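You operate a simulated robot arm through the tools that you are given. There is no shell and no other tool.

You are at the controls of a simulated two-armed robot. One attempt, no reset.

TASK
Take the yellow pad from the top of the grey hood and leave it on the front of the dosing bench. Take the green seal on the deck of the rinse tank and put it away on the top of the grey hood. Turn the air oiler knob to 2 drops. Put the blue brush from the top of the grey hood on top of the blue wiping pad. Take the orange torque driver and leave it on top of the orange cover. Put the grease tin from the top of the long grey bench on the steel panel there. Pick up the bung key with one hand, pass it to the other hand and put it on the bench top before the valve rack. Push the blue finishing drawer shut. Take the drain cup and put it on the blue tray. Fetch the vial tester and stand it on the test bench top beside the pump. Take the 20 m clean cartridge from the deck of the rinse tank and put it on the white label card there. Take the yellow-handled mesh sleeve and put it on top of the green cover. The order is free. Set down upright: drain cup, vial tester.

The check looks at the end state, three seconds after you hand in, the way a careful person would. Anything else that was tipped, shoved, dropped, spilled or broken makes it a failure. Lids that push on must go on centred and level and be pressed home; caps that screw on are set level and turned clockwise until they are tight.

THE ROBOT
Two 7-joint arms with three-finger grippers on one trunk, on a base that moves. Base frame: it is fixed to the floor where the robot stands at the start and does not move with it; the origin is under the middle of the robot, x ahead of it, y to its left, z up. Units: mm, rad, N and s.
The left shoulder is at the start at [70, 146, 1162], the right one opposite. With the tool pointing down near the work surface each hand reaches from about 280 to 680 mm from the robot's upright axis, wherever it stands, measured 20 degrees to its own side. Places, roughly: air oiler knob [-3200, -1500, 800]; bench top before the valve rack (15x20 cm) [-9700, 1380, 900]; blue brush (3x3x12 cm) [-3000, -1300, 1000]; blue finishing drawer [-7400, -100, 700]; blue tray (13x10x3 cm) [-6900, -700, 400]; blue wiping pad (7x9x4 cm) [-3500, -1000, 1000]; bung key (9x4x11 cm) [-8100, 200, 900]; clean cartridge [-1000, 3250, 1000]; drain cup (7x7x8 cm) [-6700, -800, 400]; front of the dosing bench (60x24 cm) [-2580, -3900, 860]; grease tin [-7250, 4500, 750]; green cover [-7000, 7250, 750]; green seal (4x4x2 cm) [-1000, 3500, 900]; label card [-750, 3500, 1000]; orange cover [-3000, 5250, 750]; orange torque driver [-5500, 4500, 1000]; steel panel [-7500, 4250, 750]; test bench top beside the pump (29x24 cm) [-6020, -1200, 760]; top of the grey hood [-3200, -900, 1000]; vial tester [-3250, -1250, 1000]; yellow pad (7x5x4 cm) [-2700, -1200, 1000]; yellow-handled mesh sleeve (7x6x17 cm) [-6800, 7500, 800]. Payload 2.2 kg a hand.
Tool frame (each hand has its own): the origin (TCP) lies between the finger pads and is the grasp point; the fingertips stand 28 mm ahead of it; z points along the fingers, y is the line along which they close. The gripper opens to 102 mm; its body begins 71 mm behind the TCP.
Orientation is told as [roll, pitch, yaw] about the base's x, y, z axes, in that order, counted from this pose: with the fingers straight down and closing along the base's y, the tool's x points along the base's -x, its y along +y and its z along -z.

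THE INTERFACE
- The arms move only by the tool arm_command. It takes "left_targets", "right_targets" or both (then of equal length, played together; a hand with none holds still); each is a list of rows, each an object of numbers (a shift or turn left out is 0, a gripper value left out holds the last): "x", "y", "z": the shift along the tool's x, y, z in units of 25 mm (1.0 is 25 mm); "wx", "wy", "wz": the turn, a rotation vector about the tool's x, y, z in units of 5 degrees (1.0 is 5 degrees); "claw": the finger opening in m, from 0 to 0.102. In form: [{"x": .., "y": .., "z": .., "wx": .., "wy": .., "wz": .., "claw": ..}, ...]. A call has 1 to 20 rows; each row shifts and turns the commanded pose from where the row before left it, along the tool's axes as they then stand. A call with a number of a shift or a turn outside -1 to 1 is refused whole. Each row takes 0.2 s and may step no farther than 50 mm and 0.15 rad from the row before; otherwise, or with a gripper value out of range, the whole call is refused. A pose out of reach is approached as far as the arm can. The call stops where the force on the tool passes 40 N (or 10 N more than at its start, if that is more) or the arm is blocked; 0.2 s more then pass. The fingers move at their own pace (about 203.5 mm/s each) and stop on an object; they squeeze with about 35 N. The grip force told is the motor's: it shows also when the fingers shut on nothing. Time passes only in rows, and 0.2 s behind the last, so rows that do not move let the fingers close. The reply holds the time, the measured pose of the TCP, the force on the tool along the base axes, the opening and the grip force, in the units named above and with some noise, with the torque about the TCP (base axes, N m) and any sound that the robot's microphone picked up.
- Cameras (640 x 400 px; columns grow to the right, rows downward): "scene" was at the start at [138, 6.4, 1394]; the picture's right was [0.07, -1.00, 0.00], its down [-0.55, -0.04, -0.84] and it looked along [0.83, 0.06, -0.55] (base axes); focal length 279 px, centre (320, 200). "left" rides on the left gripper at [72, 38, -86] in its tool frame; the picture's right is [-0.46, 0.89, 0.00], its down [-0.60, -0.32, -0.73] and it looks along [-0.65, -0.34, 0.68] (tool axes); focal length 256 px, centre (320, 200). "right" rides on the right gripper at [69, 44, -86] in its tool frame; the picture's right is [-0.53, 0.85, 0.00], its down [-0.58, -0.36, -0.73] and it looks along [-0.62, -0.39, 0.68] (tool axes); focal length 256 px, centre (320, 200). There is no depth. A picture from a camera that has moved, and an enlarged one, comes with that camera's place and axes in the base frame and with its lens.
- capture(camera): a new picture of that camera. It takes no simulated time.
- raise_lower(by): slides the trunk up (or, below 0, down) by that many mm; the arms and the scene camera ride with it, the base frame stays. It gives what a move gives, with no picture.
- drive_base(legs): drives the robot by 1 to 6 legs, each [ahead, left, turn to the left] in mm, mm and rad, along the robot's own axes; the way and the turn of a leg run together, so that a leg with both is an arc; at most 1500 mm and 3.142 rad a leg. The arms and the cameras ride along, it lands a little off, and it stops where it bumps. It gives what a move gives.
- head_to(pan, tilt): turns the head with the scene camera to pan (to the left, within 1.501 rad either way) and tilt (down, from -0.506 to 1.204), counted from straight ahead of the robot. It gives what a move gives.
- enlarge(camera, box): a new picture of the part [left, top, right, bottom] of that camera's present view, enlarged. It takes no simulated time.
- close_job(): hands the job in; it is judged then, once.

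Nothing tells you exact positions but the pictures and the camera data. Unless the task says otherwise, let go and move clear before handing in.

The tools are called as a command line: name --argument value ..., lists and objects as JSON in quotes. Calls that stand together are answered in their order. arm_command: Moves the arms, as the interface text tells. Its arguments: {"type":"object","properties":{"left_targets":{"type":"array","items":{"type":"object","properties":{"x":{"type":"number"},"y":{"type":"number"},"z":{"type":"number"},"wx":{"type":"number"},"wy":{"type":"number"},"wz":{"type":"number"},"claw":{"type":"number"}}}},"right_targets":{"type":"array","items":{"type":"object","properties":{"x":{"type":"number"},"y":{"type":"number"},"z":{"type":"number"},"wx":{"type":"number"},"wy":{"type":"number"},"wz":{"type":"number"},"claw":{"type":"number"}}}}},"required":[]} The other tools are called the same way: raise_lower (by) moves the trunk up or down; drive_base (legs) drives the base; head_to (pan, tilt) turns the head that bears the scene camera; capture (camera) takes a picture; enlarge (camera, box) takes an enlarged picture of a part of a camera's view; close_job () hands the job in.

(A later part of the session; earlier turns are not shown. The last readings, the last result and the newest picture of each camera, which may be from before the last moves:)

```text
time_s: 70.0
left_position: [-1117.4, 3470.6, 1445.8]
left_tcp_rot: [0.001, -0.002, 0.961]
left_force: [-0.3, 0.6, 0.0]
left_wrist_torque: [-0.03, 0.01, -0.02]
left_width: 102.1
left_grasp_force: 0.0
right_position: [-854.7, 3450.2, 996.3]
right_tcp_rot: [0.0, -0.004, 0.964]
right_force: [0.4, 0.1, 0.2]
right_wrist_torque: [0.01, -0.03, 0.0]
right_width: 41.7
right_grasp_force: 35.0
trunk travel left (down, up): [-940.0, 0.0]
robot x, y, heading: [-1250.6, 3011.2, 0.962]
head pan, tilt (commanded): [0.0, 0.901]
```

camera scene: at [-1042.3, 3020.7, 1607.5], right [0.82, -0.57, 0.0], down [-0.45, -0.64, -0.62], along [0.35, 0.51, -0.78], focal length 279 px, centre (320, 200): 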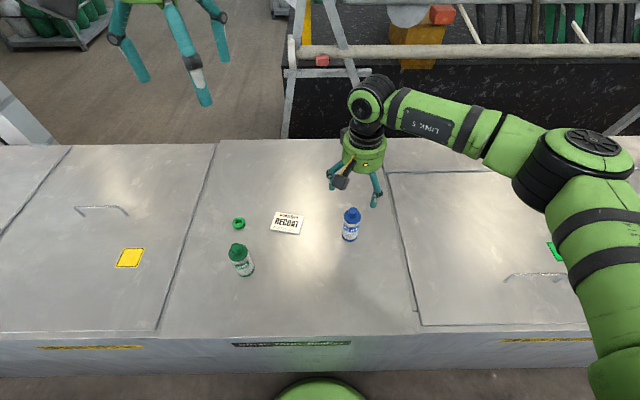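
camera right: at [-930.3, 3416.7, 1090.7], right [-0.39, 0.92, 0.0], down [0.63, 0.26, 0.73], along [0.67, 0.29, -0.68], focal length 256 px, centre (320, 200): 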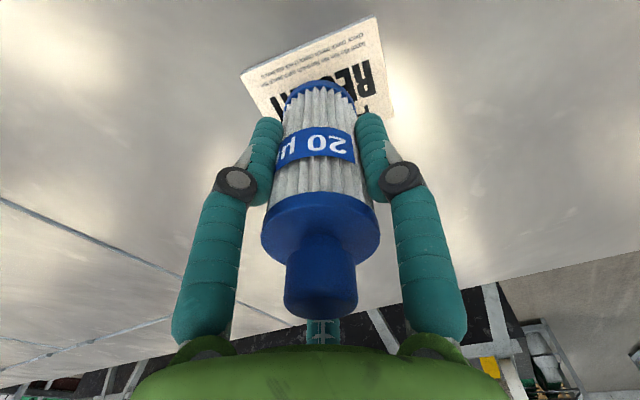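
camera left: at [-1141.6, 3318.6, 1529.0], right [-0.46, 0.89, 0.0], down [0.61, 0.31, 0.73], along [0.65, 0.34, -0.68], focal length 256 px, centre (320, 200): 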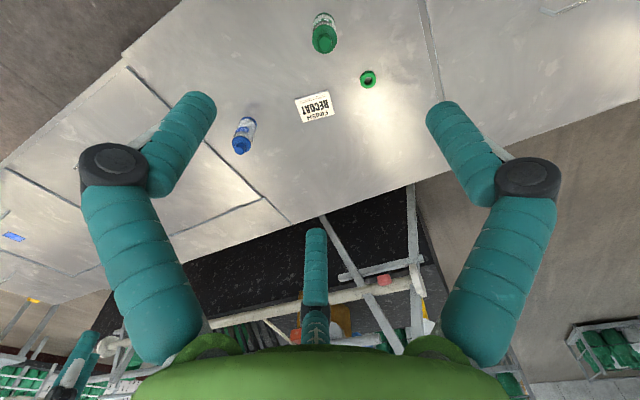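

arm_command --right_targets '[{"z": 0.08}, {"z": 0.06}, {"z": 0.06}, {}, {}]'

enlarge --camera "scene" --box '[290, 160, 410, 235]'

```text
time_s: 71.2
left_position: [-1118.1, 3470.8, 1446.2]
left_tcp_rot: [-0.001, -0.002, 0.962]
left_force: [-0.4, -0.7, -0.3]
left_wrist_torque: [0.0, 0.0, 0.0]
left_width: 102.2
left_grasp_force: 0.0
right_position: [-855.9, 3452.1, 989.0]
right_tcp_rot: [0.002, -0.003, 0.962]
right_force: [0.1, -0.3, -0.2]
right_wrist_torque: [0.03, 0.04, -0.03]
right_width: 42.1
right_grasp_force: 35.2
trunk travel left (down, up): [-940.0, 0.0]
robot x, y, heading: [-1248.8, 3014.5, 0.965]
head pan, tilt (commanded): [0.0, 0.901]
```

```text
5.33 times, centred on (350, 198) of scene
camera zoom: at [-1178.6, 3115.5, 1607.5], right [0.82, -0.57, 0.0], down [-0.45, -0.64, -0.62], along [0.35, 0.51, -0.78], focal length 1490 px, centre (160, 213)
```

zoom: 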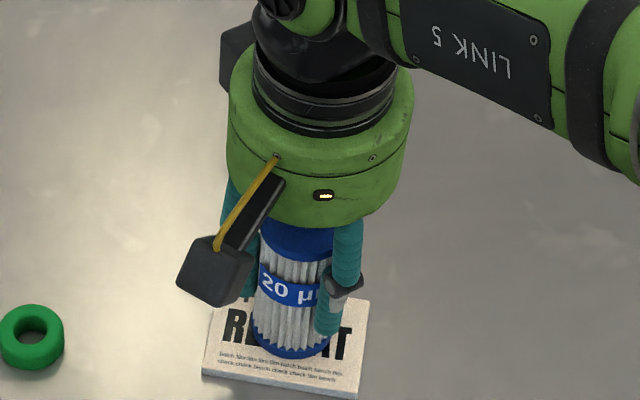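

arm_command --right_targets '[{"z": 0.06}, {"z": 0.06}, {}, {}]'

```text
time_s: 72.2
left_position: [-1119.1, 3468.9, 1446.0]
left_tcp_rot: [0.001, -0.005, 0.962]
left_force: [0.3, 0.0, 0.3]
left_wrist_torque: [-0.01, -0.01, 0.03]
left_width: 101.8
left_grasp_force: 0.0
right_position: [-855.7, 3451.4, 988.1]
right_tcp_rot: [0.001, -0.008, 0.965]
right_force: [2.1, 1.7, 10.6]
right_wrist_torque: [0.05, -0.08, 0.0]
right_width: 41.8
right_grasp_force: 35.3
trunk travel left (down, up): [-940.0, 0.0]
robot x, y, heading: [-1247.9, 3015.8, 0.962]
head pan, tilt (commanded): [0.0, 0.901]
```

Contact is felt (10 N). I open the fingers and rise straight up.

arm_command --right_targets '[{"z": -0.05}, {"claw": 0.06}, {"claw": 0.102}, {"claw": 0.102}, {"z": -0.3}, {"z": -0.7}, {"z": -1}, {"z": -1}, {"z": -1}, {"z": -1}, {"z": -1}, {"z": -1}]'

capture --camera "scene"

enlarge --camera "scene" --box '[250, 160, 410, 260]'

```text
time_s: 74.8
left_position: [-1118.8, 3470.9, 1445.1]
left_tcp_rot: [-0.002, -0.001, 0.961]
left_force: [0.1, 0.0, 0.0]
left_wrist_torque: [0.06, 0.0, 0.03]
left_width: 102.0
left_grasp_force: 0.1
right_position: [-857.0, 3451.4, 1164.2]
right_tcp_rot: [0.0, -0.003, 0.964]
right_force: [0.0, -0.4, 0.2]
right_wrist_torque: [0.0, 0.0, 0.0]
right_width: 101.9
right_grasp_force: 0.0
trunk travel left (down, up): [-940.0, 0.0]
robot x, y, heading: [-1247.9, 3010.7, 0.967]
head pan, tilt (commanded): [0.0, 0.901]
```

```text
taken
camera scene: at [-1179.2, 3115.2, 1607.5], right [0.82, -0.57, 0.0], down [-0.45, -0.64, -0.62], along [0.36, 0.51, -0.78], focal length 279 px, centre (320, 200)
```

scene: 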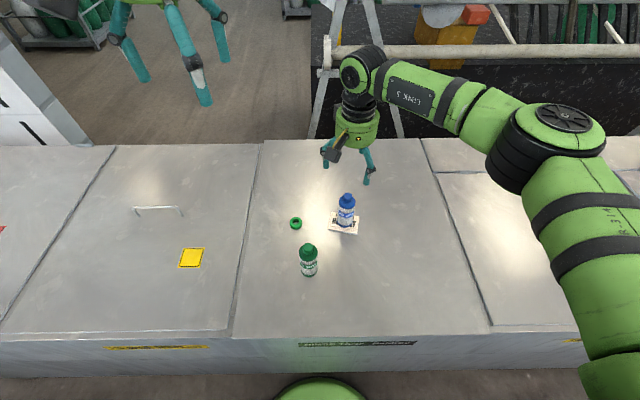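

```text
4.00 times, centred on (330, 210) of scene
camera zoom: at [-1179.2, 3115.2, 1607.5], right [0.82, -0.57, 0.0], down [-0.45, -0.64, -0.62], along [0.36, 0.51, -0.78], focal length 1118 px, centre (280, 160)
```

zoom: 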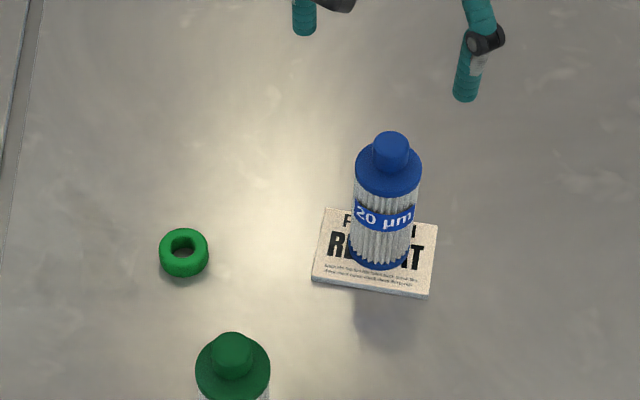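

The cartridge stands on the card. Next the green seal at about (-975, 3533) with the left hand: move over it and descend to z≈1050 and look.

arm_command --left_targets '[{"x": -1, "y": -0.65}, {"x": -1, "y": -0.65}, {"x": -1, "y": -0.65}, {"x": -1, "y": -0.65}, {"x": -1, "y": -0.68}, {"x": -0.32}, {"z": 1}, {"z": 1}, {"z": 1}, {"z": 1}, {"z": 1}, {"z": 1}, {"z": 1}, {"z": 1}, {"z": 1}, {"z": 1}, {"z": 1}, {"z": 1}, {"z": 1}, {"z": 1}]'

arm_command --left_targets '[{"z": 1}, {"z": 0.8}, {}]'

capture --camera "left"

enlarge --camera "scene" --box '[220, 140, 380, 240]'

```text
time_s: 79.0
left_position: [-979.2, 3528.4, 1093.4]
left_tcp_rot: [-0.004, -0.003, 0.961]
left_force: [0.0, 0.2, 0.4]
left_wrist_torque: [-0.01, -0.02, 0.03]
left_width: 102.0
left_grasp_force: 0.1
left hand out of reach, approached as far as the arm can: row 6
right_position: [-855.3, 3451.1, 1163.7]
right_tcp_rot: [0.0, -0.005, 0.963]
right_force: [-0.1, -0.5, -0.1]
right_wrist_torque: [-0.02, 0.0, -0.01]
right_width: 101.9
right_grasp_force: 0.0
trunk travel left (down, up): [-940.0, 0.0]
robot x, y, heading: [-1251.0, 3015.1, 0.966]
head pan, tilt (commanded): [0.0, 0.901]
```

```text
time_s: 79.8
left_position: [-979.8, 3528.5, 1047.9]
left_tcp_rot: [-0.001, -0.003, 0.962]
left_force: [0.2, -0.1, 0.8]
left_wrist_torque: [0.0, 0.04, 0.0]
left_width: 101.9
left_grasp_force: 0.1
right_position: [-857.8, 3450.5, 1164.6]
right_tcp_rot: [0.001, -0.004, 0.963]
right_force: [-0.7, -0.4, -0.7]
right_wrist_torque: [0.03, 0.03, 0.01]
right_width: 101.8
right_grasp_force: 0.1
trunk travel left (down, up): [-940.0, 0.0]
robot x, y, heading: [-1246.1, 3012.1, 0.965]
head pan, tilt (commanded): [0.0, 0.901]
```

```text
taken
camera left: at [-1052.7, 3491.6, 1133.6], right [-0.46, 0.89, 0.0], down [0.6, 0.31, 0.73], along [0.65, 0.34, -0.68], focal length 256 px, centre (320, 200)
```

left: 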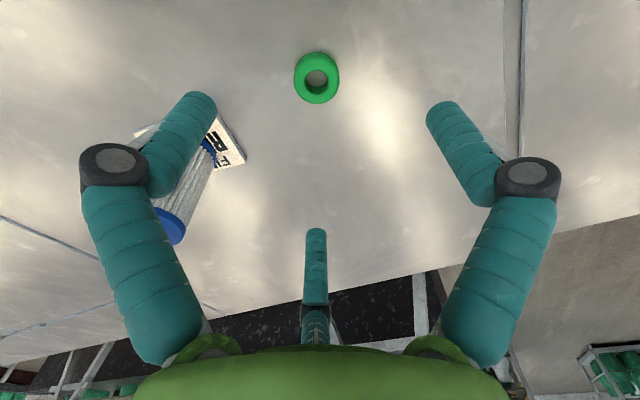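

```text
4.00 times, centred on (300, 190) of scene
camera zoom: at [-1179.1, 3115.2, 1607.5], right [0.82, -0.57, 0.0], down [-0.45, -0.64, -0.62], along [0.35, 0.51, -0.78], focal length 1118 px, centre (400, 240)
```

zoom: 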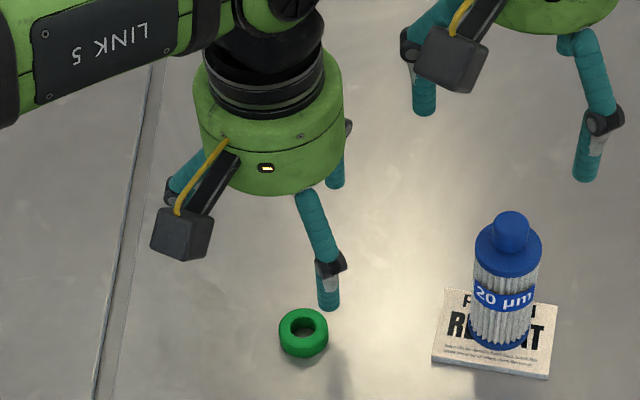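

The ring is well within the fingers, about 5 mm off. I lower to z≈948, then feel for the deck.

arm_command --left_targets '[{"z": 1, "x": -0.15, "y": -0.1}, {"z": 1}, {"z": 1}, {"z": 0.6}, {"z": 0.4}, {}]'

capture --camera "left"

```text
time_s: 81.2
left_position: [-976.4, 3531.2, 947.2]
left_tcp_rot: [-0.001, -0.002, 0.962]
left_force: [-0.2, 0.1, 0.1]
left_wrist_torque: [0.01, 0.04, 0.02]
left_width: 101.7
left_grasp_force: 0.2
right_position: [-856.8, 3450.2, 1163.8]
right_tcp_rot: [0.001, -0.002, 0.962]
right_force: [0.8, 0.1, 0.1]
right_wrist_torque: [-0.04, 0.01, -0.02]
right_width: 102.0
right_grasp_force: 0.1
trunk travel left (down, up): [-940.0, 0.0]
robot x, y, heading: [-1251.2, 3011.8, 0.969]
head pan, tilt (commanded): [0.0, 0.901]
```

```text
taken
camera left: at [-1049.2, 3493.5, 1032.4], right [-0.46, 0.89, 0.0], down [0.6, 0.31, 0.73], along [0.65, 0.34, -0.68], focal length 256 px, centre (320, 200)
```

left: 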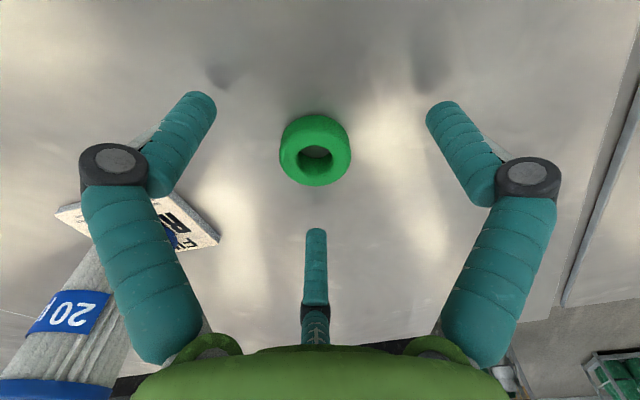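

Ring centred. I lower 13 mm more and check for contact.

arm_command --left_targets '[{"z": 0.2}, {"z": 0.2}, {"z": 0.15}, {}]'

```text
time_s: 82.2
left_position: [-980.2, 3525.4, 935.0]
left_tcp_rot: [0.001, -0.003, 0.963]
left_force: [-0.2, 0.2, 0.4]
left_wrist_torque: [0.05, 0.04, 0.01]
left_width: 102.0
left_grasp_force: 0.1
left hand out of reach, approached as far as the arm can: row 1
right_position: [-856.6, 3450.5, 1162.3]
right_tcp_rot: [0.001, -0.004, 0.962]
right_force: [0.5, 1.0, -0.6]
right_wrist_torque: [0.01, 0.0, 0.0]
right_width: 101.8
right_grasp_force: 0.1
trunk travel left (down, up): [-940.0, 0.0]
robot x, y, heading: [-1248.0, 3016.2, 0.961]
head pan, tilt (commanded): [0.0, 0.901]
```

No contact yet at z=935. I close the fingers on the ring.

arm_command --left_targets '[{"claw": 0.06}, {"claw": 0.03}, {"claw": 0.02}, {"claw": 0.02}, {"claw": 0.02}]'

capture --camera "left"

```text
time_s: 82.7
left_position: [-980.0, 3518.3, 947.5]
left_tcp_rot: [-0.005, -0.012, 0.959]
left_force: [-7.9, -10.1, 39.2]
left_wrist_torque: [-0.78, 0.71, -0.12]
left_width: 34.8
left_grasp_force: 45.4
right_position: [-862.2, 3442.7, 1168.7]
right_tcp_rot: [0.002, -0.012, 0.965]
right_force: [0.2, 0.2, 0.9]
right_wrist_torque: [0.05, -0.02, 0.0]
right_width: 101.9
right_grasp_force: 0.0
trunk travel left (down, up): [-940.0, 0.0]
robot x, y, heading: [-1248.8, 3011.3, 0.966]
head pan, tilt (commanded): [0.0, 0.901]
stopped in row 2 (left hand): the force on the tool passed its limit at 55 N (the readings are from after the stop); the commanded pose is now the measured one
```

```text
taken
camera left: at [-1054.2, 3482.5, 1031.2], right [-0.46, 0.89, 0.0], down [0.6, 0.31, 0.74], along [0.66, 0.34, -0.67], focal length 256 px, centre (320, 200)
```

left: 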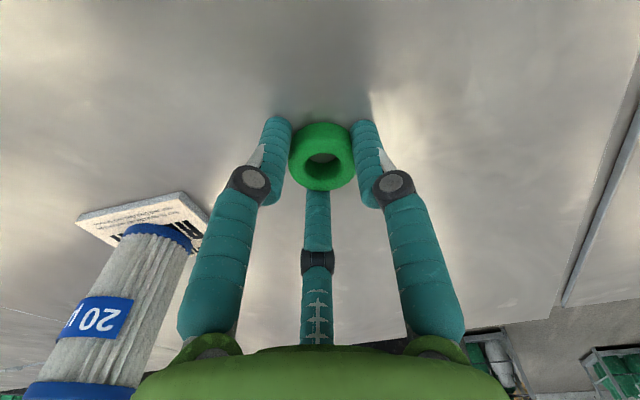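

Closing extended the fingertips onto the deck and pushed the hand up to 947; the ring is between the fingers. I ease up slowly while holding the grip.

arm_command --left_targets '[{"z": -0.1}, {"z": -0.2}, {"z": -0.3}, {"z": -0.5}, {}]'

capture --camera "left"

enlarge --camera "scene" --box '[220, 140, 380, 240]'

```text
time_s: 83.9
left_position: [-978.9, 3525.3, 966.7]
left_tcp_rot: [-0.002, -0.005, 0.962]
left_force: [0.6, 0.0, 0.7]
left_wrist_torque: [-0.02, 0.01, 0.03]
left_width: 35.2
left_grasp_force: 4.5
right_position: [-856.6, 3451.0, 1163.9]
right_tcp_rot: [0.001, -0.006, 0.965]
right_force: [-0.1, -0.1, -0.3]
right_wrist_torque: [0.0, 0.0, -0.03]
right_width: 102.0
right_grasp_force: 0.1
trunk travel left (down, up): [-940.0, 0.0]
robot x, y, heading: [-1252.7, 3013.1, 0.964]
head pan, tilt (commanded): [0.0, 0.901]
```

```text
taken
camera left: at [-1052.1, 3488.8, 1049.9], right [-0.46, 0.89, 0.0], down [0.6, 0.31, 0.73], along [0.65, 0.34, -0.68], focal length 256 px, centre (320, 200)
```

left: 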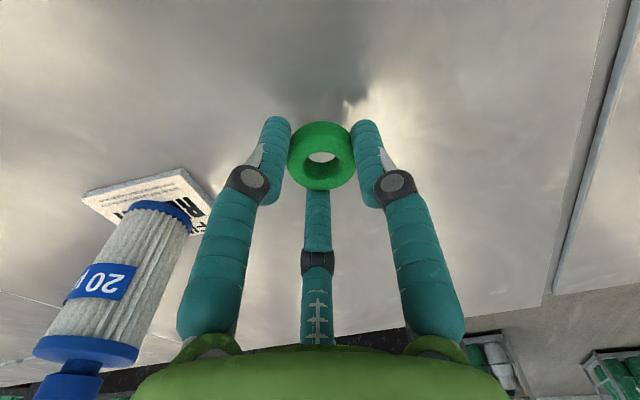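

```text
4.00 times, centred on (300, 190) of scene
camera zoom: at [-1179.1, 3114.3, 1607.5], right [0.82, -0.57, 0.0], down [-0.45, -0.64, -0.62], along [0.35, 0.51, -0.78], focal length 1118 px, centre (400, 240)
```

zoom: 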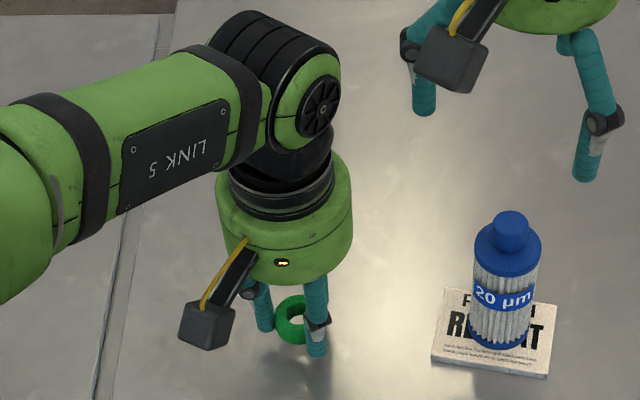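

The ring is held and lifted. I tighten the grip, raise both hands and pull them in for travel.

arm_command --left_targets '[{"claw": 0.02, "z": -0.5}, {"z": -1}, {"z": -1}, {"z": -1}, {"z": -1}, {"z": -1}, {"z": -1}, {"z": -1, "x": 0.5}, {"z": -1, "x": 1}, {"z": -1, "x": 1}, {"z": -1, "x": 1}, {"x": 1}]' --right_targets '[{"z": -0.5}, {"z": -1}, {"z": -1}, {"z": -1}, {"z": -1}, {"z": -1}, {"z": -1}, {"z": -1, "x": 0.5}, {"z": -1, "x": 1}, {"z": -1, "x": 1}, {"y": -1, "x": 1}, {"y": -1, "x": 1}]'

capture --camera "left"

capture --camera "scene"

```text
time_s: 86.5
left_position: [-1041.7, 3431.1, 1228.7]
left_tcp_rot: [-0.002, -0.005, 0.96]
left_force: [1.0, -0.8, -0.2]
left_wrist_torque: [0.04, 0.02, 0.01]
left_width: 32.9
left_grasp_force: 34.8
right_position: [-879.0, 3323.6, 1402.6]
right_tcp_rot: [0.003, -0.006, 0.963]
right_force: [-0.9, -0.1, 0.5]
right_wrist_torque: [0.07, 0.01, 0.03]
right_width: 102.2
right_grasp_force: 0.0
trunk travel left (down, up): [-940.0, 0.0]
robot x, y, heading: [-1245.7, 3011.1, 0.958]
head pan, tilt (commanded): [0.0, 0.901]
```

```text
taken
camera left: at [-1115.4, 3394.4, 1313.4], right [-0.46, 0.89, 0.0], down [0.6, 0.31, 0.73], along [0.65, 0.34, -0.68], focal length 256 px, centre (320, 200)
```

left: 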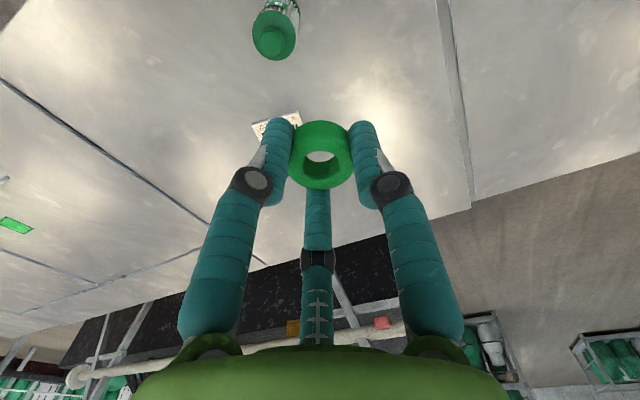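

```text
taken
camera scene: at [-1177.1, 3111.5, 1607.7], right [0.82, -0.57, 0.0], down [-0.45, -0.64, -0.62], along [0.35, 0.51, -0.78], focal length 279 px, centre (320, 200)
```

scene: 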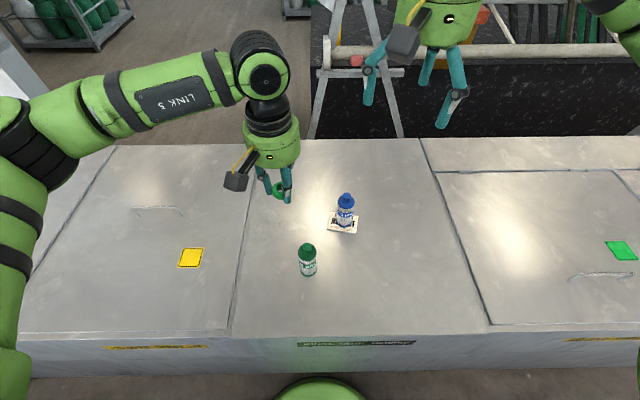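

The seal is held firmly and the deck is tidy. I drive back out of the corridor, then turn west and drive south.

drive_base --legs '[[-300, 0, 0], [0, -1500, 0], [0, -500, 0], [0, 0, 2.18], [0, 1500, 0], [100, 1300, 0]]'

head_to --pan 0.0 --tilt 0.35

capture --camera "scene"

```text
time_s: 116.4
left_position: [-289.5, -1215.2, 1228.2]
left_tcp_rot: [-0.003, -0.003, -3.138]
left_force: [0.4, 0.4, -0.9]
left_wrist_torque: [-0.02, 0.02, 0.02]
left_width: 32.8
left_grasp_force: 34.6
right_position: [-296.7, -1018.8, 1401.5]
right_tcp_rot: [0.003, -0.002, -3.135]
right_force: [-0.1, 0.4, 0.3]
right_wrist_torque: [0.01, 0.01, 0.01]
right_width: 102.0
right_grasp_force: 0.0
trunk travel left (down, up): [-940.0, 0.0]
robot x, y, heading: [178.9, -1142.9, -3.137]
head pan, tilt (commanded): [0.0, 0.901]
```

```text
time_s: 117.3
left_position: [-290.3, -1217.3, 1227.0]
left_tcp_rot: [-0.006, -0.004, -3.138]
left_force: [0.4, -0.2, -0.3]
left_wrist_torque: [-0.01, 0.01, 0.01]
left_width: 32.7
left_grasp_force: 35.1
right_position: [-294.5, -1021.3, 1402.3]
right_tcp_rot: [0.0, -0.004, -3.136]
right_force: [-0.6, 0.7, 0.3]
right_wrist_torque: [0.03, 0.01, -0.01]
right_width: 101.7
right_grasp_force: 0.1
trunk travel left (down, up): [-940.0, 0.0]
robot x, y, heading: [173.5, -1144.3, -3.139]
head pan, tilt (commanded): [0.0, 0.351]
```

```text
taken
camera scene: at [30.8, -1142.3, 1655.0], right [-0.01, 1.0, 0.0], down [0.34, 0.0, -0.94], along [-0.94, 0.0, -0.34], focal length 279 px, centre (320, 200)
```

scene: 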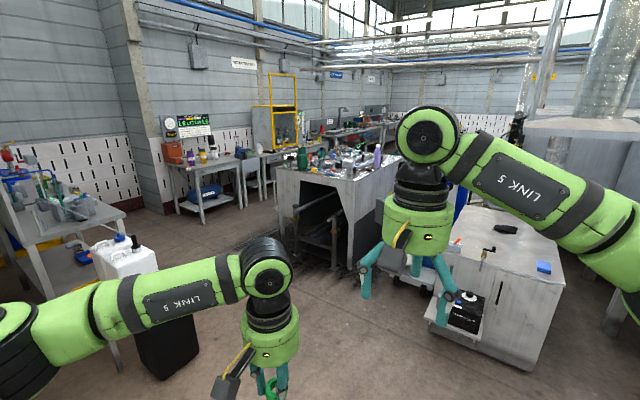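

The hood with many items on top is in the centre of the view, with an open recess facing me; dosing bench is at lower left. I enlarge the hood area.

enlarge --camera "scene" --box '[260, 130, 420, 290]'

enlarge --camera "scene" --box '[0, 100, 260, 280]'

```text
2.50 times, centred on (340, 210) of scene
camera zoom: at [30.8, -1142.3, 1655.0], right [-0.01, 1.0, 0.0], down [0.34, 0.0, -0.94], along [-0.94, 0.0, -0.34], focal length 699 px, centre (270, 175)
```

zoom: 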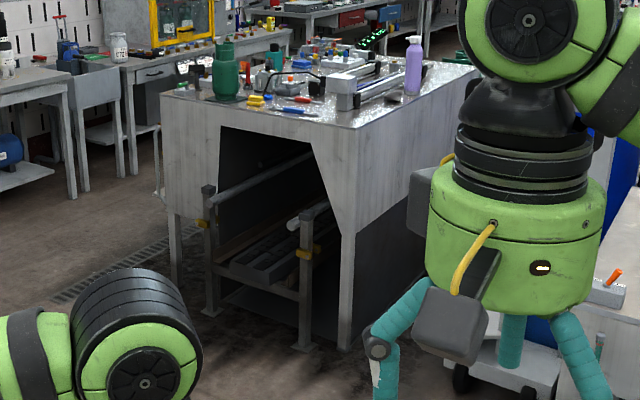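

```text
2.22 times, centred on (130, 190) of scene
camera zoom: at [30.8, -1142.3, 1655.0], right [-0.01, 1.0, 0.0], down [0.34, 0.0, -0.94], along [-0.94, 0.0, -0.34], focal length 621 px, centre (742, 222)
```

zoom: 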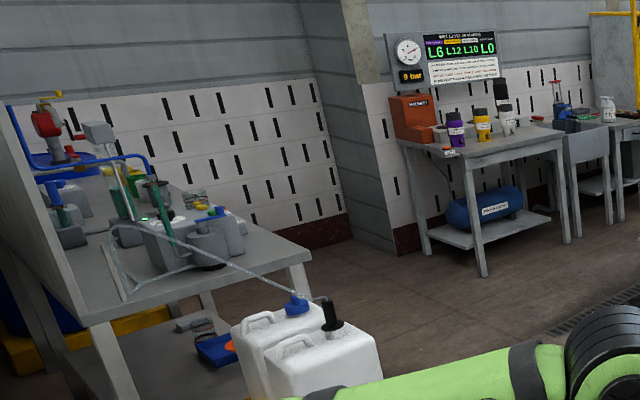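

The hood is an oven-like box whose top spans about 0.8 × 1.1 m, turned like the building (~55°). I drive around its near corner to its left side where most of the items and the knob are.

drive_base --legs '[[1500, 150, 0], [0, 0, -2.177], [-498, 353, 0], [-900, 0, 0]]'

head_to --pan 0.6 --tilt 0.4

capture --camera "scene"

```text
refused: leg 1 is longer than a leg can be; nothing moved
```

```text
time_s: 118.3
left_position: [-289.3, -1215.1, 1228.1]
left_tcp_rot: [-0.004, -0.004, -3.137]
left_force: [-0.4, 0.0, -0.2]
left_wrist_torque: [0.0, 0.02, -0.03]
left_width: 32.9
left_grasp_force: 34.7
right_position: [-295.9, -1021.1, 1401.8]
right_tcp_rot: [0.002, -0.002, -3.137]
right_force: [-0.1, 0.1, -1.0]
right_wrist_torque: [0.01, 0.0, 0.01]
right_width: 101.8
right_grasp_force: 0.0
trunk travel left (down, up): [-940.0, 0.0]
robot x, y, heading: [176.4, -1144.2, -3.133]
head pan, tilt (commanded): [0.6, 0.4]
```

```text
taken
camera scene: at [47.7, -1194.0, 1650.5], right [-0.57, 0.82, 0.0], down [0.32, 0.22, -0.92], along [-0.76, -0.52, -0.39], focal length 279 px, centre (320, 200)
```

scene: 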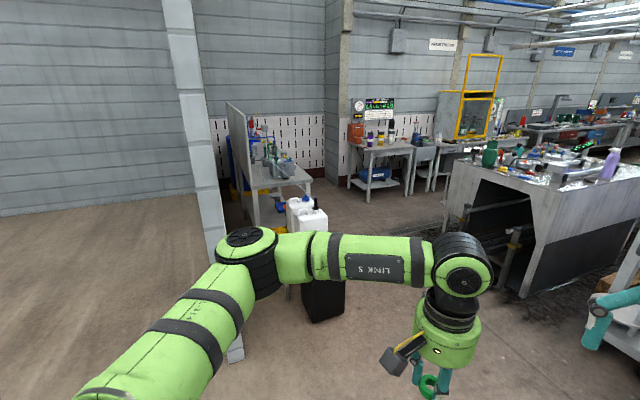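

That leg was slightly too long; the view shows free floor between dosing bench and hood. I repeat with shorter legs.

drive_base --legs '[[1450, 150, 0], [0, 0, -2.177], [-498, 353, 0], [-900, 0, 0]]'

capture --camera "scene"

```text
time_s: 138.2
left_position: [-2153.0, -1804.8, 1227.5]
left_tcp_rot: [-0.006, -0.003, 0.941]
left_force: [-0.2, 0.0, 0.4]
left_wrist_torque: [0.0, 0.02, 0.03]
left_width: 33.0
left_grasp_force: 34.6
right_position: [-1992.9, -1913.7, 1401.6]
right_tcp_rot: [0.002, -0.002, 0.944]
right_force: [0.8, -0.9, 0.4]
right_wrist_torque: [0.02, 0.02, 0.03]
right_width: 101.8
right_grasp_force: 0.0
trunk travel left (down, up): [-940.0, 0.0]
robot x, y, heading: [-2366.4, -2223.4, 0.941]
head pan, tilt (commanded): [0.6, 0.4]
```

```text
taken
camera scene: at [-2337.4, -2089.2, 1650.3], right [1.0, -0.03, 0.0], down [-0.01, -0.39, -0.92], along [0.02, 0.92, -0.39], focal length 279 px, centre (320, 200)
```

scene: 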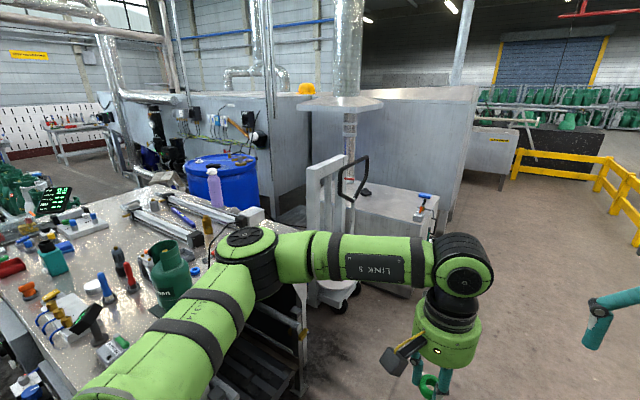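

I see the cluttered hood top. Before going left around it I check the floor on that side.

head_to --pan 1.4 --tilt 0.5

capture --camera "scene"

```text
time_s: 139.3
left_position: [-2154.2, -1806.6, 1227.4]
left_tcp_rot: [-0.006, -0.003, 0.943]
left_force: [-0.4, -0.2, -0.2]
left_wrist_torque: [0.01, 0.0, 0.02]
left_width: 32.9
left_grasp_force: 35.4
right_position: [-1993.4, -1916.4, 1401.9]
right_tcp_rot: [0.001, -0.006, 0.946]
right_force: [0.5, 0.0, 0.2]
right_wrist_torque: [-0.01, -0.04, 0.01]
right_width: 101.9
right_grasp_force: 0.1
trunk travel left (down, up): [-940.0, 0.0]
robot x, y, heading: [-2367.9, -2223.8, 0.942]
head pan, tilt (commanded): [1.4, 0.499]
```

```text
taken
camera scene: at [-2404.2, -2118.0, 1641.4], right [0.72, 0.7, 0.0], down [0.33, -0.34, -0.88], along [-0.61, 0.63, -0.48], focal length 279 px, centre (320, 200)
```

scene: 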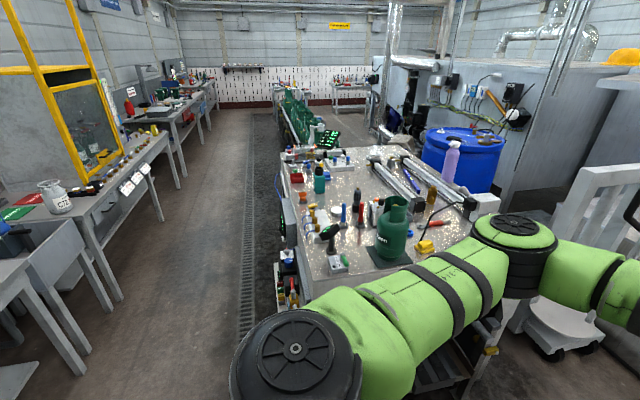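

There's a clear aisle, and on the hood's left side hang an air service unit etc. I enlarge that region.

enlarge --camera "scene" --box '[250, 120, 490, 320]'

```text
2.00 times, centred on (370, 220) of scene
camera zoom: at [-2404.2, -2118.0, 1641.4], right [0.72, 0.7, 0.0], down [0.33, -0.34, -0.88], along [-0.61, 0.63, -0.48], focal length 559 px, centre (220, 160)
```

zoom: 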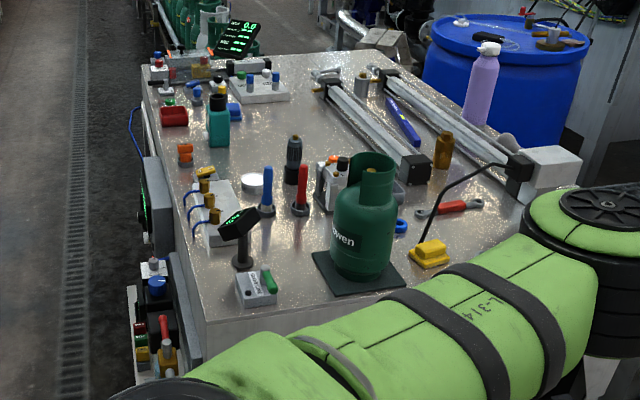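

I can identify blue brush, blue wiping pad, yellow pad; the vial tester needs a closer view. I drive back a bit and left along the aisle.

drive_base --legs '[[-250, 0, 0], [0, 1050, 0]]'

head_to --pan 0.2 --tilt 0.6

capture --camera "scene"

```text
time_s: 146.2
left_position: [-3169.2, -1382.6, 1227.0]
left_tcp_rot: [-0.004, -0.003, 0.943]
left_force: [0.4, -0.4, 0.0]
left_wrist_torque: [0.04, 0.01, -0.04]
left_width: 32.8
left_grasp_force: 35.0
right_position: [-3009.5, -1493.0, 1402.1]
right_tcp_rot: [0.001, -0.003, 0.944]
right_force: [-0.7, -0.2, -0.1]
right_wrist_torque: [0.0, 0.01, -0.02]
right_width: 102.0
right_grasp_force: 0.1
trunk travel left (down, up): [-940.0, 0.0]
robot x, y, heading: [-3384.9, -1799.3, 0.943]
head pan, tilt (commanded): [1.4, 0.499]
```

```text
time_s: 147.6
left_position: [-3169.7, -1381.6, 1227.7]
left_tcp_rot: [-0.005, -0.003, 0.941]
left_force: [0.4, -0.5, -0.5]
left_wrist_torque: [0.04, -0.01, -0.02]
left_width: 32.8
left_grasp_force: 34.7
right_position: [-3007.6, -1492.4, 1402.3]
right_tcp_rot: [0.002, -0.004, 0.943]
right_force: [-0.6, -0.1, 0.0]
right_wrist_torque: [-0.05, 0.02, -0.03]
right_width: 101.9
right_grasp_force: 0.0
trunk travel left (down, up): [-940.0, 0.0]
robot x, y, heading: [-3379.0, -1802.2, 0.949]
head pan, tilt (commanded): [0.201, 0.6]
```

```text
taken
camera scene: at [-3319.4, -1679.3, 1632.3], right [0.91, -0.41, 0.0], down [-0.23, -0.51, -0.83], along [0.34, 0.75, -0.56], focal length 279 px, centre (320, 200)
```

scene: 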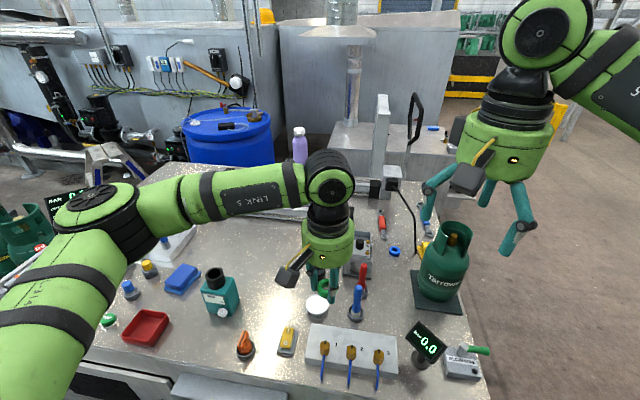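

Now a good view over the hood top. I enlarge sections to identify the items.

enlarge --camera "scene" --box '[80, 240, 320, 390]'

enlarge --camera "scene" --box '[280, 200, 500, 390]'

```text
2.67 times, centred on (200, 315) of scene
camera zoom: at [-3319.4, -1679.3, 1632.3], right [0.91, -0.41, 0.0], down [-0.23, -0.51, -0.83], along [0.34, 0.75, -0.56], focal length 745 px, centre (640, -107)
```

zoom: 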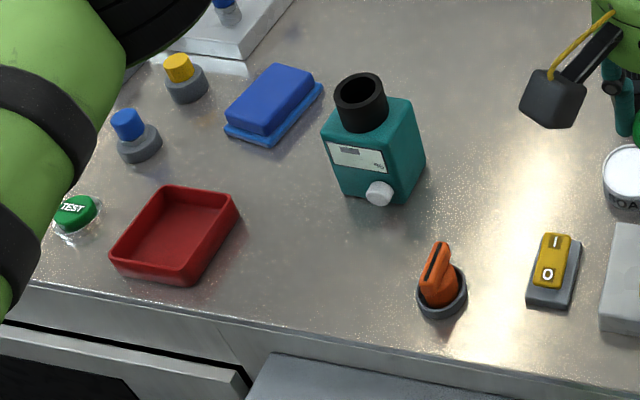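

```text
2.11 times, centred on (390, 295) of scene
camera zoom: at [-3319.4, -1679.3, 1632.3], right [0.91, -0.41, 0.0], down [-0.23, -0.51, -0.83], along [0.34, 0.75, -0.56], focal length 588 px, centre (173, 0)
```

zoom: 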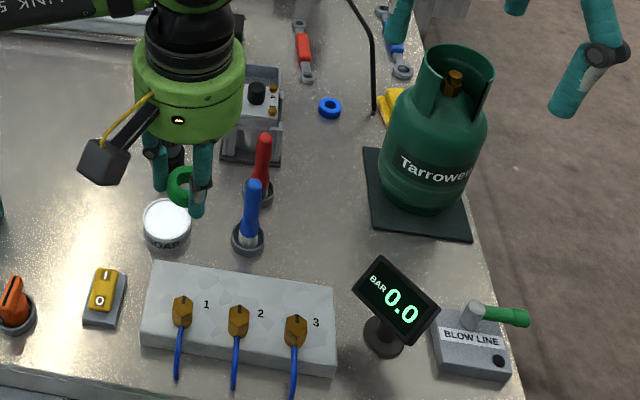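

The teal box with the black tube is likely the vial tester; brush, wiping pad, yellow pad are identified. I look down along the hood side for the knob and obstacles in front of me.

head_to --pan 0.3 --tilt 1.1

capture --camera "scene"

head_to --pan -0.7 --tilt 1.0

capture --camera "scene"

```text
time_s: 148.6
left_position: [-3169.7, -1382.5, 1227.7]
left_tcp_rot: [-0.006, -0.002, 0.942]
left_force: [0.9, 0.1, 0.2]
left_wrist_torque: [0.02, -0.02, 0.02]
left_width: 32.9
left_grasp_force: 35.0
right_position: [-3008.9, -1491.1, 1401.5]
right_tcp_rot: [0.001, -0.004, 0.945]
right_force: [0.1, -0.3, -0.7]
right_wrist_torque: [-0.01, -0.04, -0.04]
right_width: 102.0
right_grasp_force: 0.0
trunk travel left (down, up): [-940.0, 0.0]
robot x, y, heading: [-3388.1, -1802.3, 0.945]
head pan, tilt (commanded): [0.3, 1.1]
```

```text
taken
camera scene: at [-3335.6, -1699.9, 1593.7], right [0.95, -0.32, 0.0], down [-0.29, -0.84, -0.45], along [0.15, 0.43, -0.89], focal length 279 px, centre (320, 200)
```

scene: 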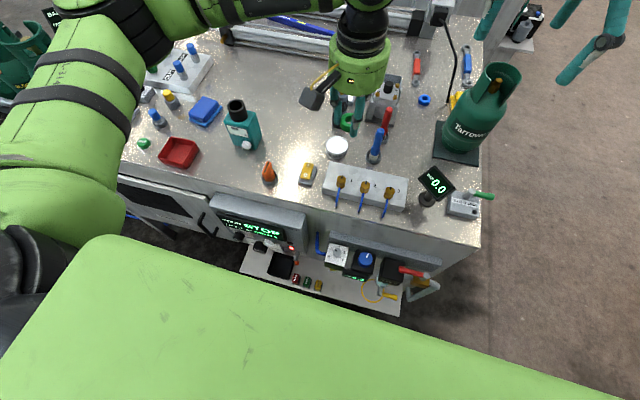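

```text
time_s: 149.8
left_position: [-3170.1, -1381.8, 1228.0]
left_tcp_rot: [-0.005, -0.004, 0.942]
left_force: [-0.2, -0.3, -1.0]
left_wrist_torque: [0.0, 0.0, 0.02]
left_width: 32.7
left_grasp_force: 35.1
right_position: [-3009.4, -1492.4, 1402.6]
right_tcp_rot: [0.003, -0.004, 0.945]
right_force: [-0.5, 0.2, -0.3]
right_wrist_torque: [0.0, -0.01, -0.04]
right_width: 102.1
right_grasp_force: 0.0
trunk travel left (down, up): [-940.0, 0.0]
robot x, y, heading: [-3383.2, -1802.7, 0.947]
head pan, tilt (commanded): [-0.7, 1.0]
```

```text
taken
camera scene: at [-3288.3, -1742.9, 1600.3], right [0.24, -0.97, 0.0], down [-0.82, -0.2, -0.54], along [0.52, 0.13, -0.84], focal length 279 px, centre (320, 200)
```

scene: 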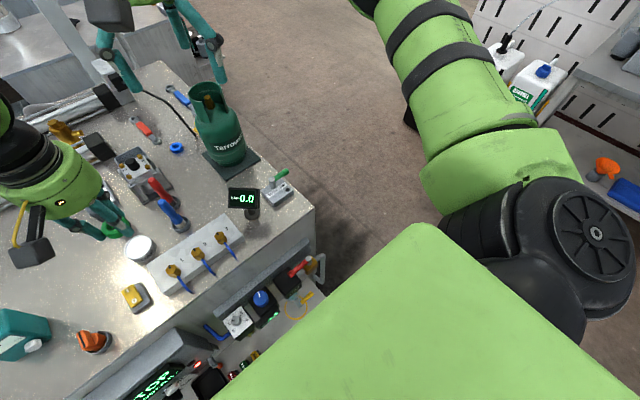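

The service panel with knobs hangs on the hood's side, on a shelf protruding toward me. I zoom in to it.

enlarge --camera "scene" --box '[200, 240, 340, 380]'

head_to --pan -0.1 --tilt 1.1

capture --camera "scene"

enlarge --camera "scene" --box '[120, 220, 320, 320]'

```text
2.86 times, centred on (270, 310) of scene
camera zoom: at [-3288.3, -1742.9, 1600.3], right [0.24, -0.97, 0.0], down [-0.82, -0.2, -0.54], along [0.52, 0.13, -0.84], focal length 798 px, centre (463, -114)
```

zoom: 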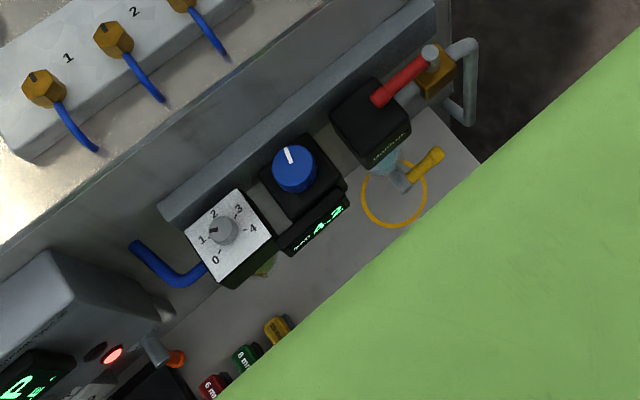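

```text
time_s: 150.8
left_position: [-3170.4, -1381.9, 1229.5]
left_tcp_rot: [-0.005, -0.001, 0.943]
left_force: [0.0, 0.6, 0.3]
left_wrist_torque: [-0.02, 0.02, 0.02]
left_width: 32.9
left_grasp_force: 34.9
right_position: [-3008.0, -1491.7, 1402.5]
right_tcp_rot: [0.002, -0.004, 0.944]
right_force: [-0.5, 0.0, -0.7]
right_wrist_torque: [0.01, -0.02, 0.0]
right_width: 102.1
right_grasp_force: 0.0
trunk travel left (down, up): [-940.0, 0.0]
robot x, y, heading: [-3384.8, -1803.3, 0.943]
head pan, tilt (commanded): [-0.099, 1.1]
```

```text
taken
camera scene: at [-3313.9, -1712.7, 1593.7], right [0.75, -0.66, 0.0], down [-0.59, -0.67, -0.45], along [0.3, 0.34, -0.89], focal length 279 px, centre (320, 200)
```

scene: 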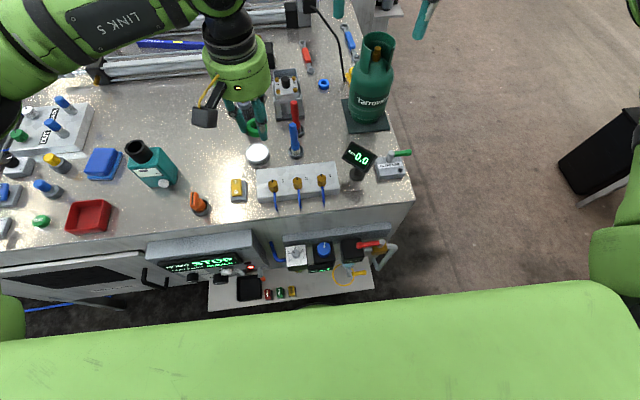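

```text
3.20 times, centred on (220, 270) of scene
camera zoom: at [-3313.9, -1712.7, 1593.7], right [0.75, -0.66, 0.0], down [-0.59, -0.67, -0.45], along [0.3, 0.34, -0.89], focal length 894 px, centre (640, -24)
```

zoom: 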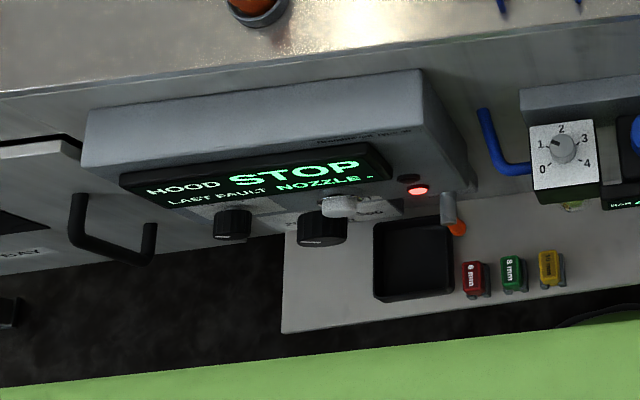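

The oiler dial (0–4) faces up on the service panel, pointer near 1; the hood top is at about z=940. First I set the seal on a free patch near (-3250, -1170): move the left hand there and look.

arm_command --left_targets '[{"x": -0.65, "y": 0.95}, {"x": -0.65, "y": 0.95}, {"x": -0.65, "y": 0.95}, {"x": -0.65, "y": 0.95}, {"x": -0.65, "y": 0.95}, {"x": -0.65, "y": 0.95}, {"x": -0.65, "y": 0.95}, {"x": -0.45, "y": 0.9}, {"z": 1}, {"z": 1}, {"z": 1}, {"z": 1}, {}]'

capture --camera "left"

head_to --pan 0.3 --tilt 0.9

capture --camera "scene"

```text
time_s: 153.6
left_position: [-3248.8, -1169.9, 1126.4]
left_tcp_rot: [-0.005, -0.004, 0.941]
left_force: [0.0, -0.9, 0.1]
left_wrist_torque: [-0.02, 0.02, 0.0]
left_width: 32.8
left_grasp_force: 34.6
right_position: [-3008.5, -1492.9, 1402.2]
right_tcp_rot: [0.001, -0.003, 0.945]
right_force: [0.5, -0.3, -0.1]
right_wrist_torque: [0.0, 0.01, 0.0]
right_width: 102.0
right_grasp_force: 0.0
trunk travel left (down, up): [-940.0, 0.0]
robot x, y, heading: [-3387.0, -1799.4, 0.94]
head pan, tilt (commanded): [-0.099, 1.1]
```

```text
taken
camera left: at [-3323.0, -1205.7, 1210.9], right [-0.44, 0.9, 0.0], down [0.61, 0.3, 0.73], along [0.66, 0.32, -0.68], focal length 256 px, centre (320, 200)
```

left: 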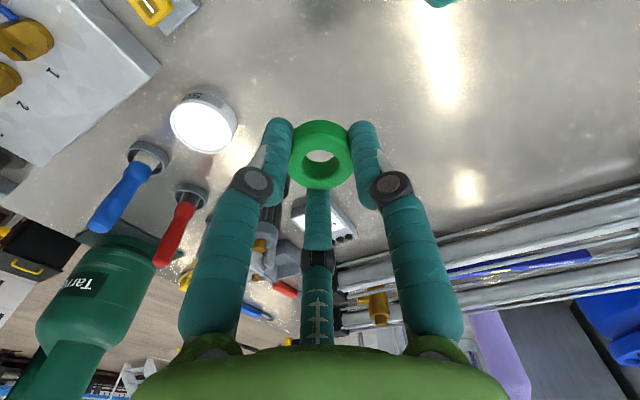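

```text
time_s: 154.5
left_position: [-3249.6, -1170.0, 1126.0]
left_tcp_rot: [-0.005, -0.004, 0.944]
left_force: [0.4, -0.3, -0.6]
left_wrist_torque: [-0.02, -0.03, -0.04]
left_width: 32.6
left_grasp_force: 35.0
right_position: [-3009.2, -1493.0, 1402.0]
right_tcp_rot: [0.002, -0.001, 0.946]
right_force: [-0.3, 0.2, 0.5]
right_wrist_torque: [-0.03, -0.01, -0.01]
right_width: 101.9
right_grasp_force: 0.1
trunk travel left (down, up): [-940.0, 0.0]
robot x, y, heading: [-3386.5, -1801.0, 0.944]
head pan, tilt (commanded): [0.3, 0.901]
```

```text
taken
camera scene: at [-3331.7, -1688.4, 1607.5], right [0.95, -0.32, 0.0], down [-0.25, -0.74, -0.62], along [0.2, 0.59, -0.78], focal length 279 px, centre (320, 200)
```

scene: 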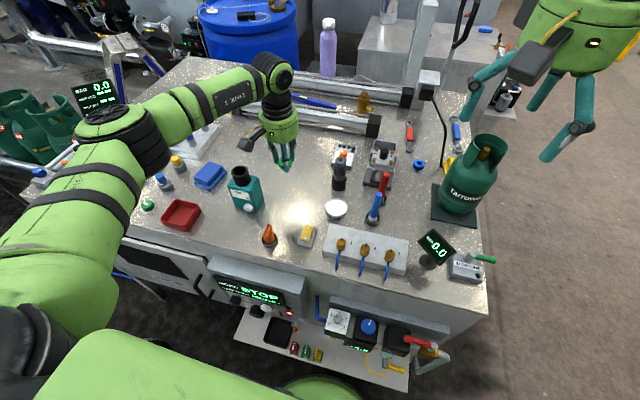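

The patch below is free. I lower the seal toward the surface.

arm_command --left_targets '[{"z": 1}, {"z": 1}, {"z": 1}, {"z": 1}, {"z": 0.6}, {"z": 0.2}, {"z": 0.1}, {"z": 0.1}, {}]'

capture --camera "left"

enlarge --camera "scene" --box '[220, 120, 340, 195]'

```text
time_s: 156.5
left_position: [-3248.6, -1169.5, 1002.5]
left_tcp_rot: [-0.002, -0.003, 0.943]
left_force: [-0.2, 0.7, -0.6]
left_wrist_torque: [0.0, 0.02, 0.02]
left_width: 32.8
left_grasp_force: 35.6
right_position: [-3009.2, -1492.7, 1401.6]
right_tcp_rot: [0.002, -0.004, 0.945]
right_force: [-0.3, 0.7, 0.0]
right_wrist_torque: [0.01, -0.01, -0.02]
right_width: 101.7
right_grasp_force: 0.1
trunk travel left (down, up): [-940.0, 0.0]
robot x, y, heading: [-3384.4, -1799.6, 0.943]
head pan, tilt (commanded): [0.3, 0.901]
```

```text
taken
camera left: at [-3322.4, -1205.5, 1086.6], right [-0.44, 0.9, 0.0], down [0.61, 0.3, 0.73], along [0.66, 0.32, -0.68], focal length 256 px, centre (320, 200)
```

left: 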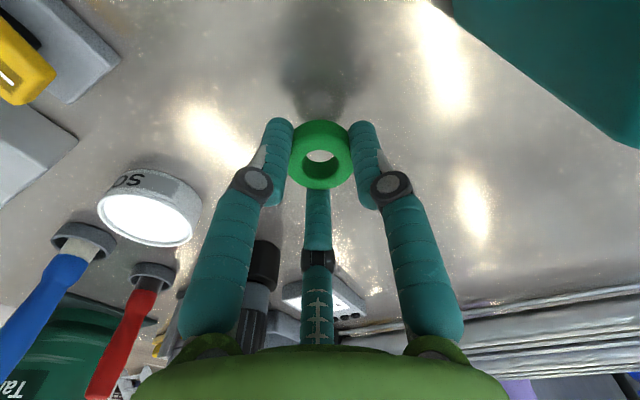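

```text
5.33 times, centred on (280, 158) of scene
camera zoom: at [-3331.6, -1688.3, 1607.5], right [0.95, -0.32, 0.0], down [-0.25, -0.74, -0.62], along [0.2, 0.59, -0.78], focal length 1490 px, centre (533, 427)
```

zoom: 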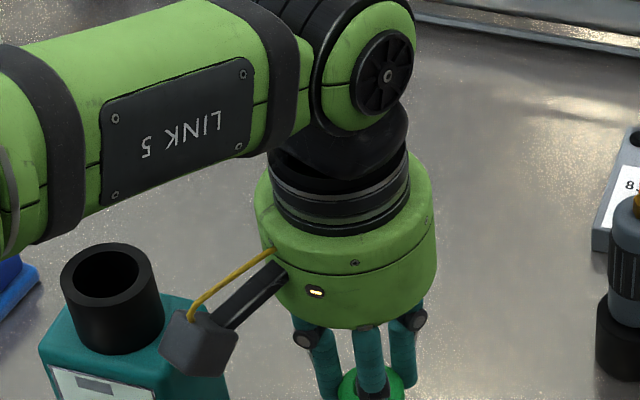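

arm_command --left_targets '[{"z": 0.15}, {"z": 0.12}, {"z": 0.1}, {"z": 0.08}, {}]'

```text
time_s: 157.7
left_position: [-3247.8, -1169.1, 990.4]
left_tcp_rot: [-0.004, -0.001, 0.942]
left_force: [-0.1, 0.1, -0.3]
left_wrist_torque: [0.0, 0.02, -0.01]
left_width: 33.1
left_grasp_force: 34.6
right_position: [-3008.9, -1492.4, 1402.4]
right_tcp_rot: [0.001, -0.003, 0.944]
right_force: [0.2, -0.1, 0.4]
right_wrist_torque: [0.0, 0.0, 0.0]
right_width: 102.1
right_grasp_force: 0.1
trunk travel left (down, up): [-940.0, 0.0]
robot x, y, heading: [-3383.8, -1801.4, 0.943]
head pan, tilt (commanded): [0.3, 0.901]
```

arm_command --left_targets '[{"z": 0.08}, {"z": 0.08}, {"z": 0.08}, {"z": 0.08}, {}]'

capture --camera "left"

```text
time_s: 158.9
left_position: [-3247.7, -1168.6, 982.1]
left_tcp_rot: [-0.006, -0.005, 0.943]
left_force: [0.8, -0.2, -0.3]
left_wrist_torque: [-0.01, 0.0, 0.01]
left_width: 32.5
left_grasp_force: 34.9
right_position: [-3009.7, -1492.1, 1401.5]
right_tcp_rot: [0.002, -0.003, 0.943]
right_force: [-0.2, -0.7, 0.1]
right_wrist_torque: [-0.03, 0.02, -0.01]
right_width: 102.1
right_grasp_force: 0.1
trunk travel left (down, up): [-940.0, 0.0]
robot x, y, heading: [-3380.3, -1803.9, 0.948]
head pan, tilt (commanded): [0.3, 0.901]
```

```text
taken
camera left: at [-3321.6, -1204.9, 1066.9], right [-0.44, 0.9, 0.0], down [0.61, 0.3, 0.73], along [0.66, 0.32, -0.68], focal length 256 px, centre (320, 200)
```

left: 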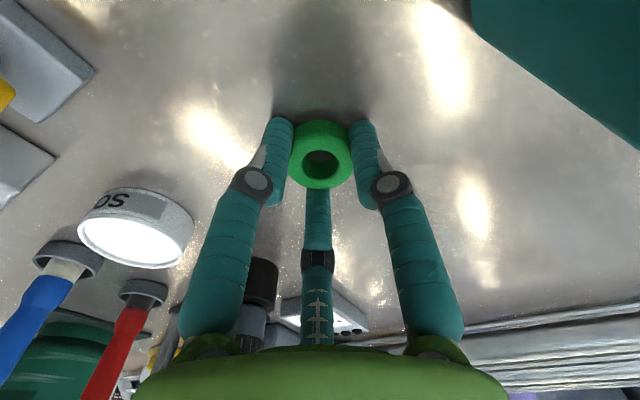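

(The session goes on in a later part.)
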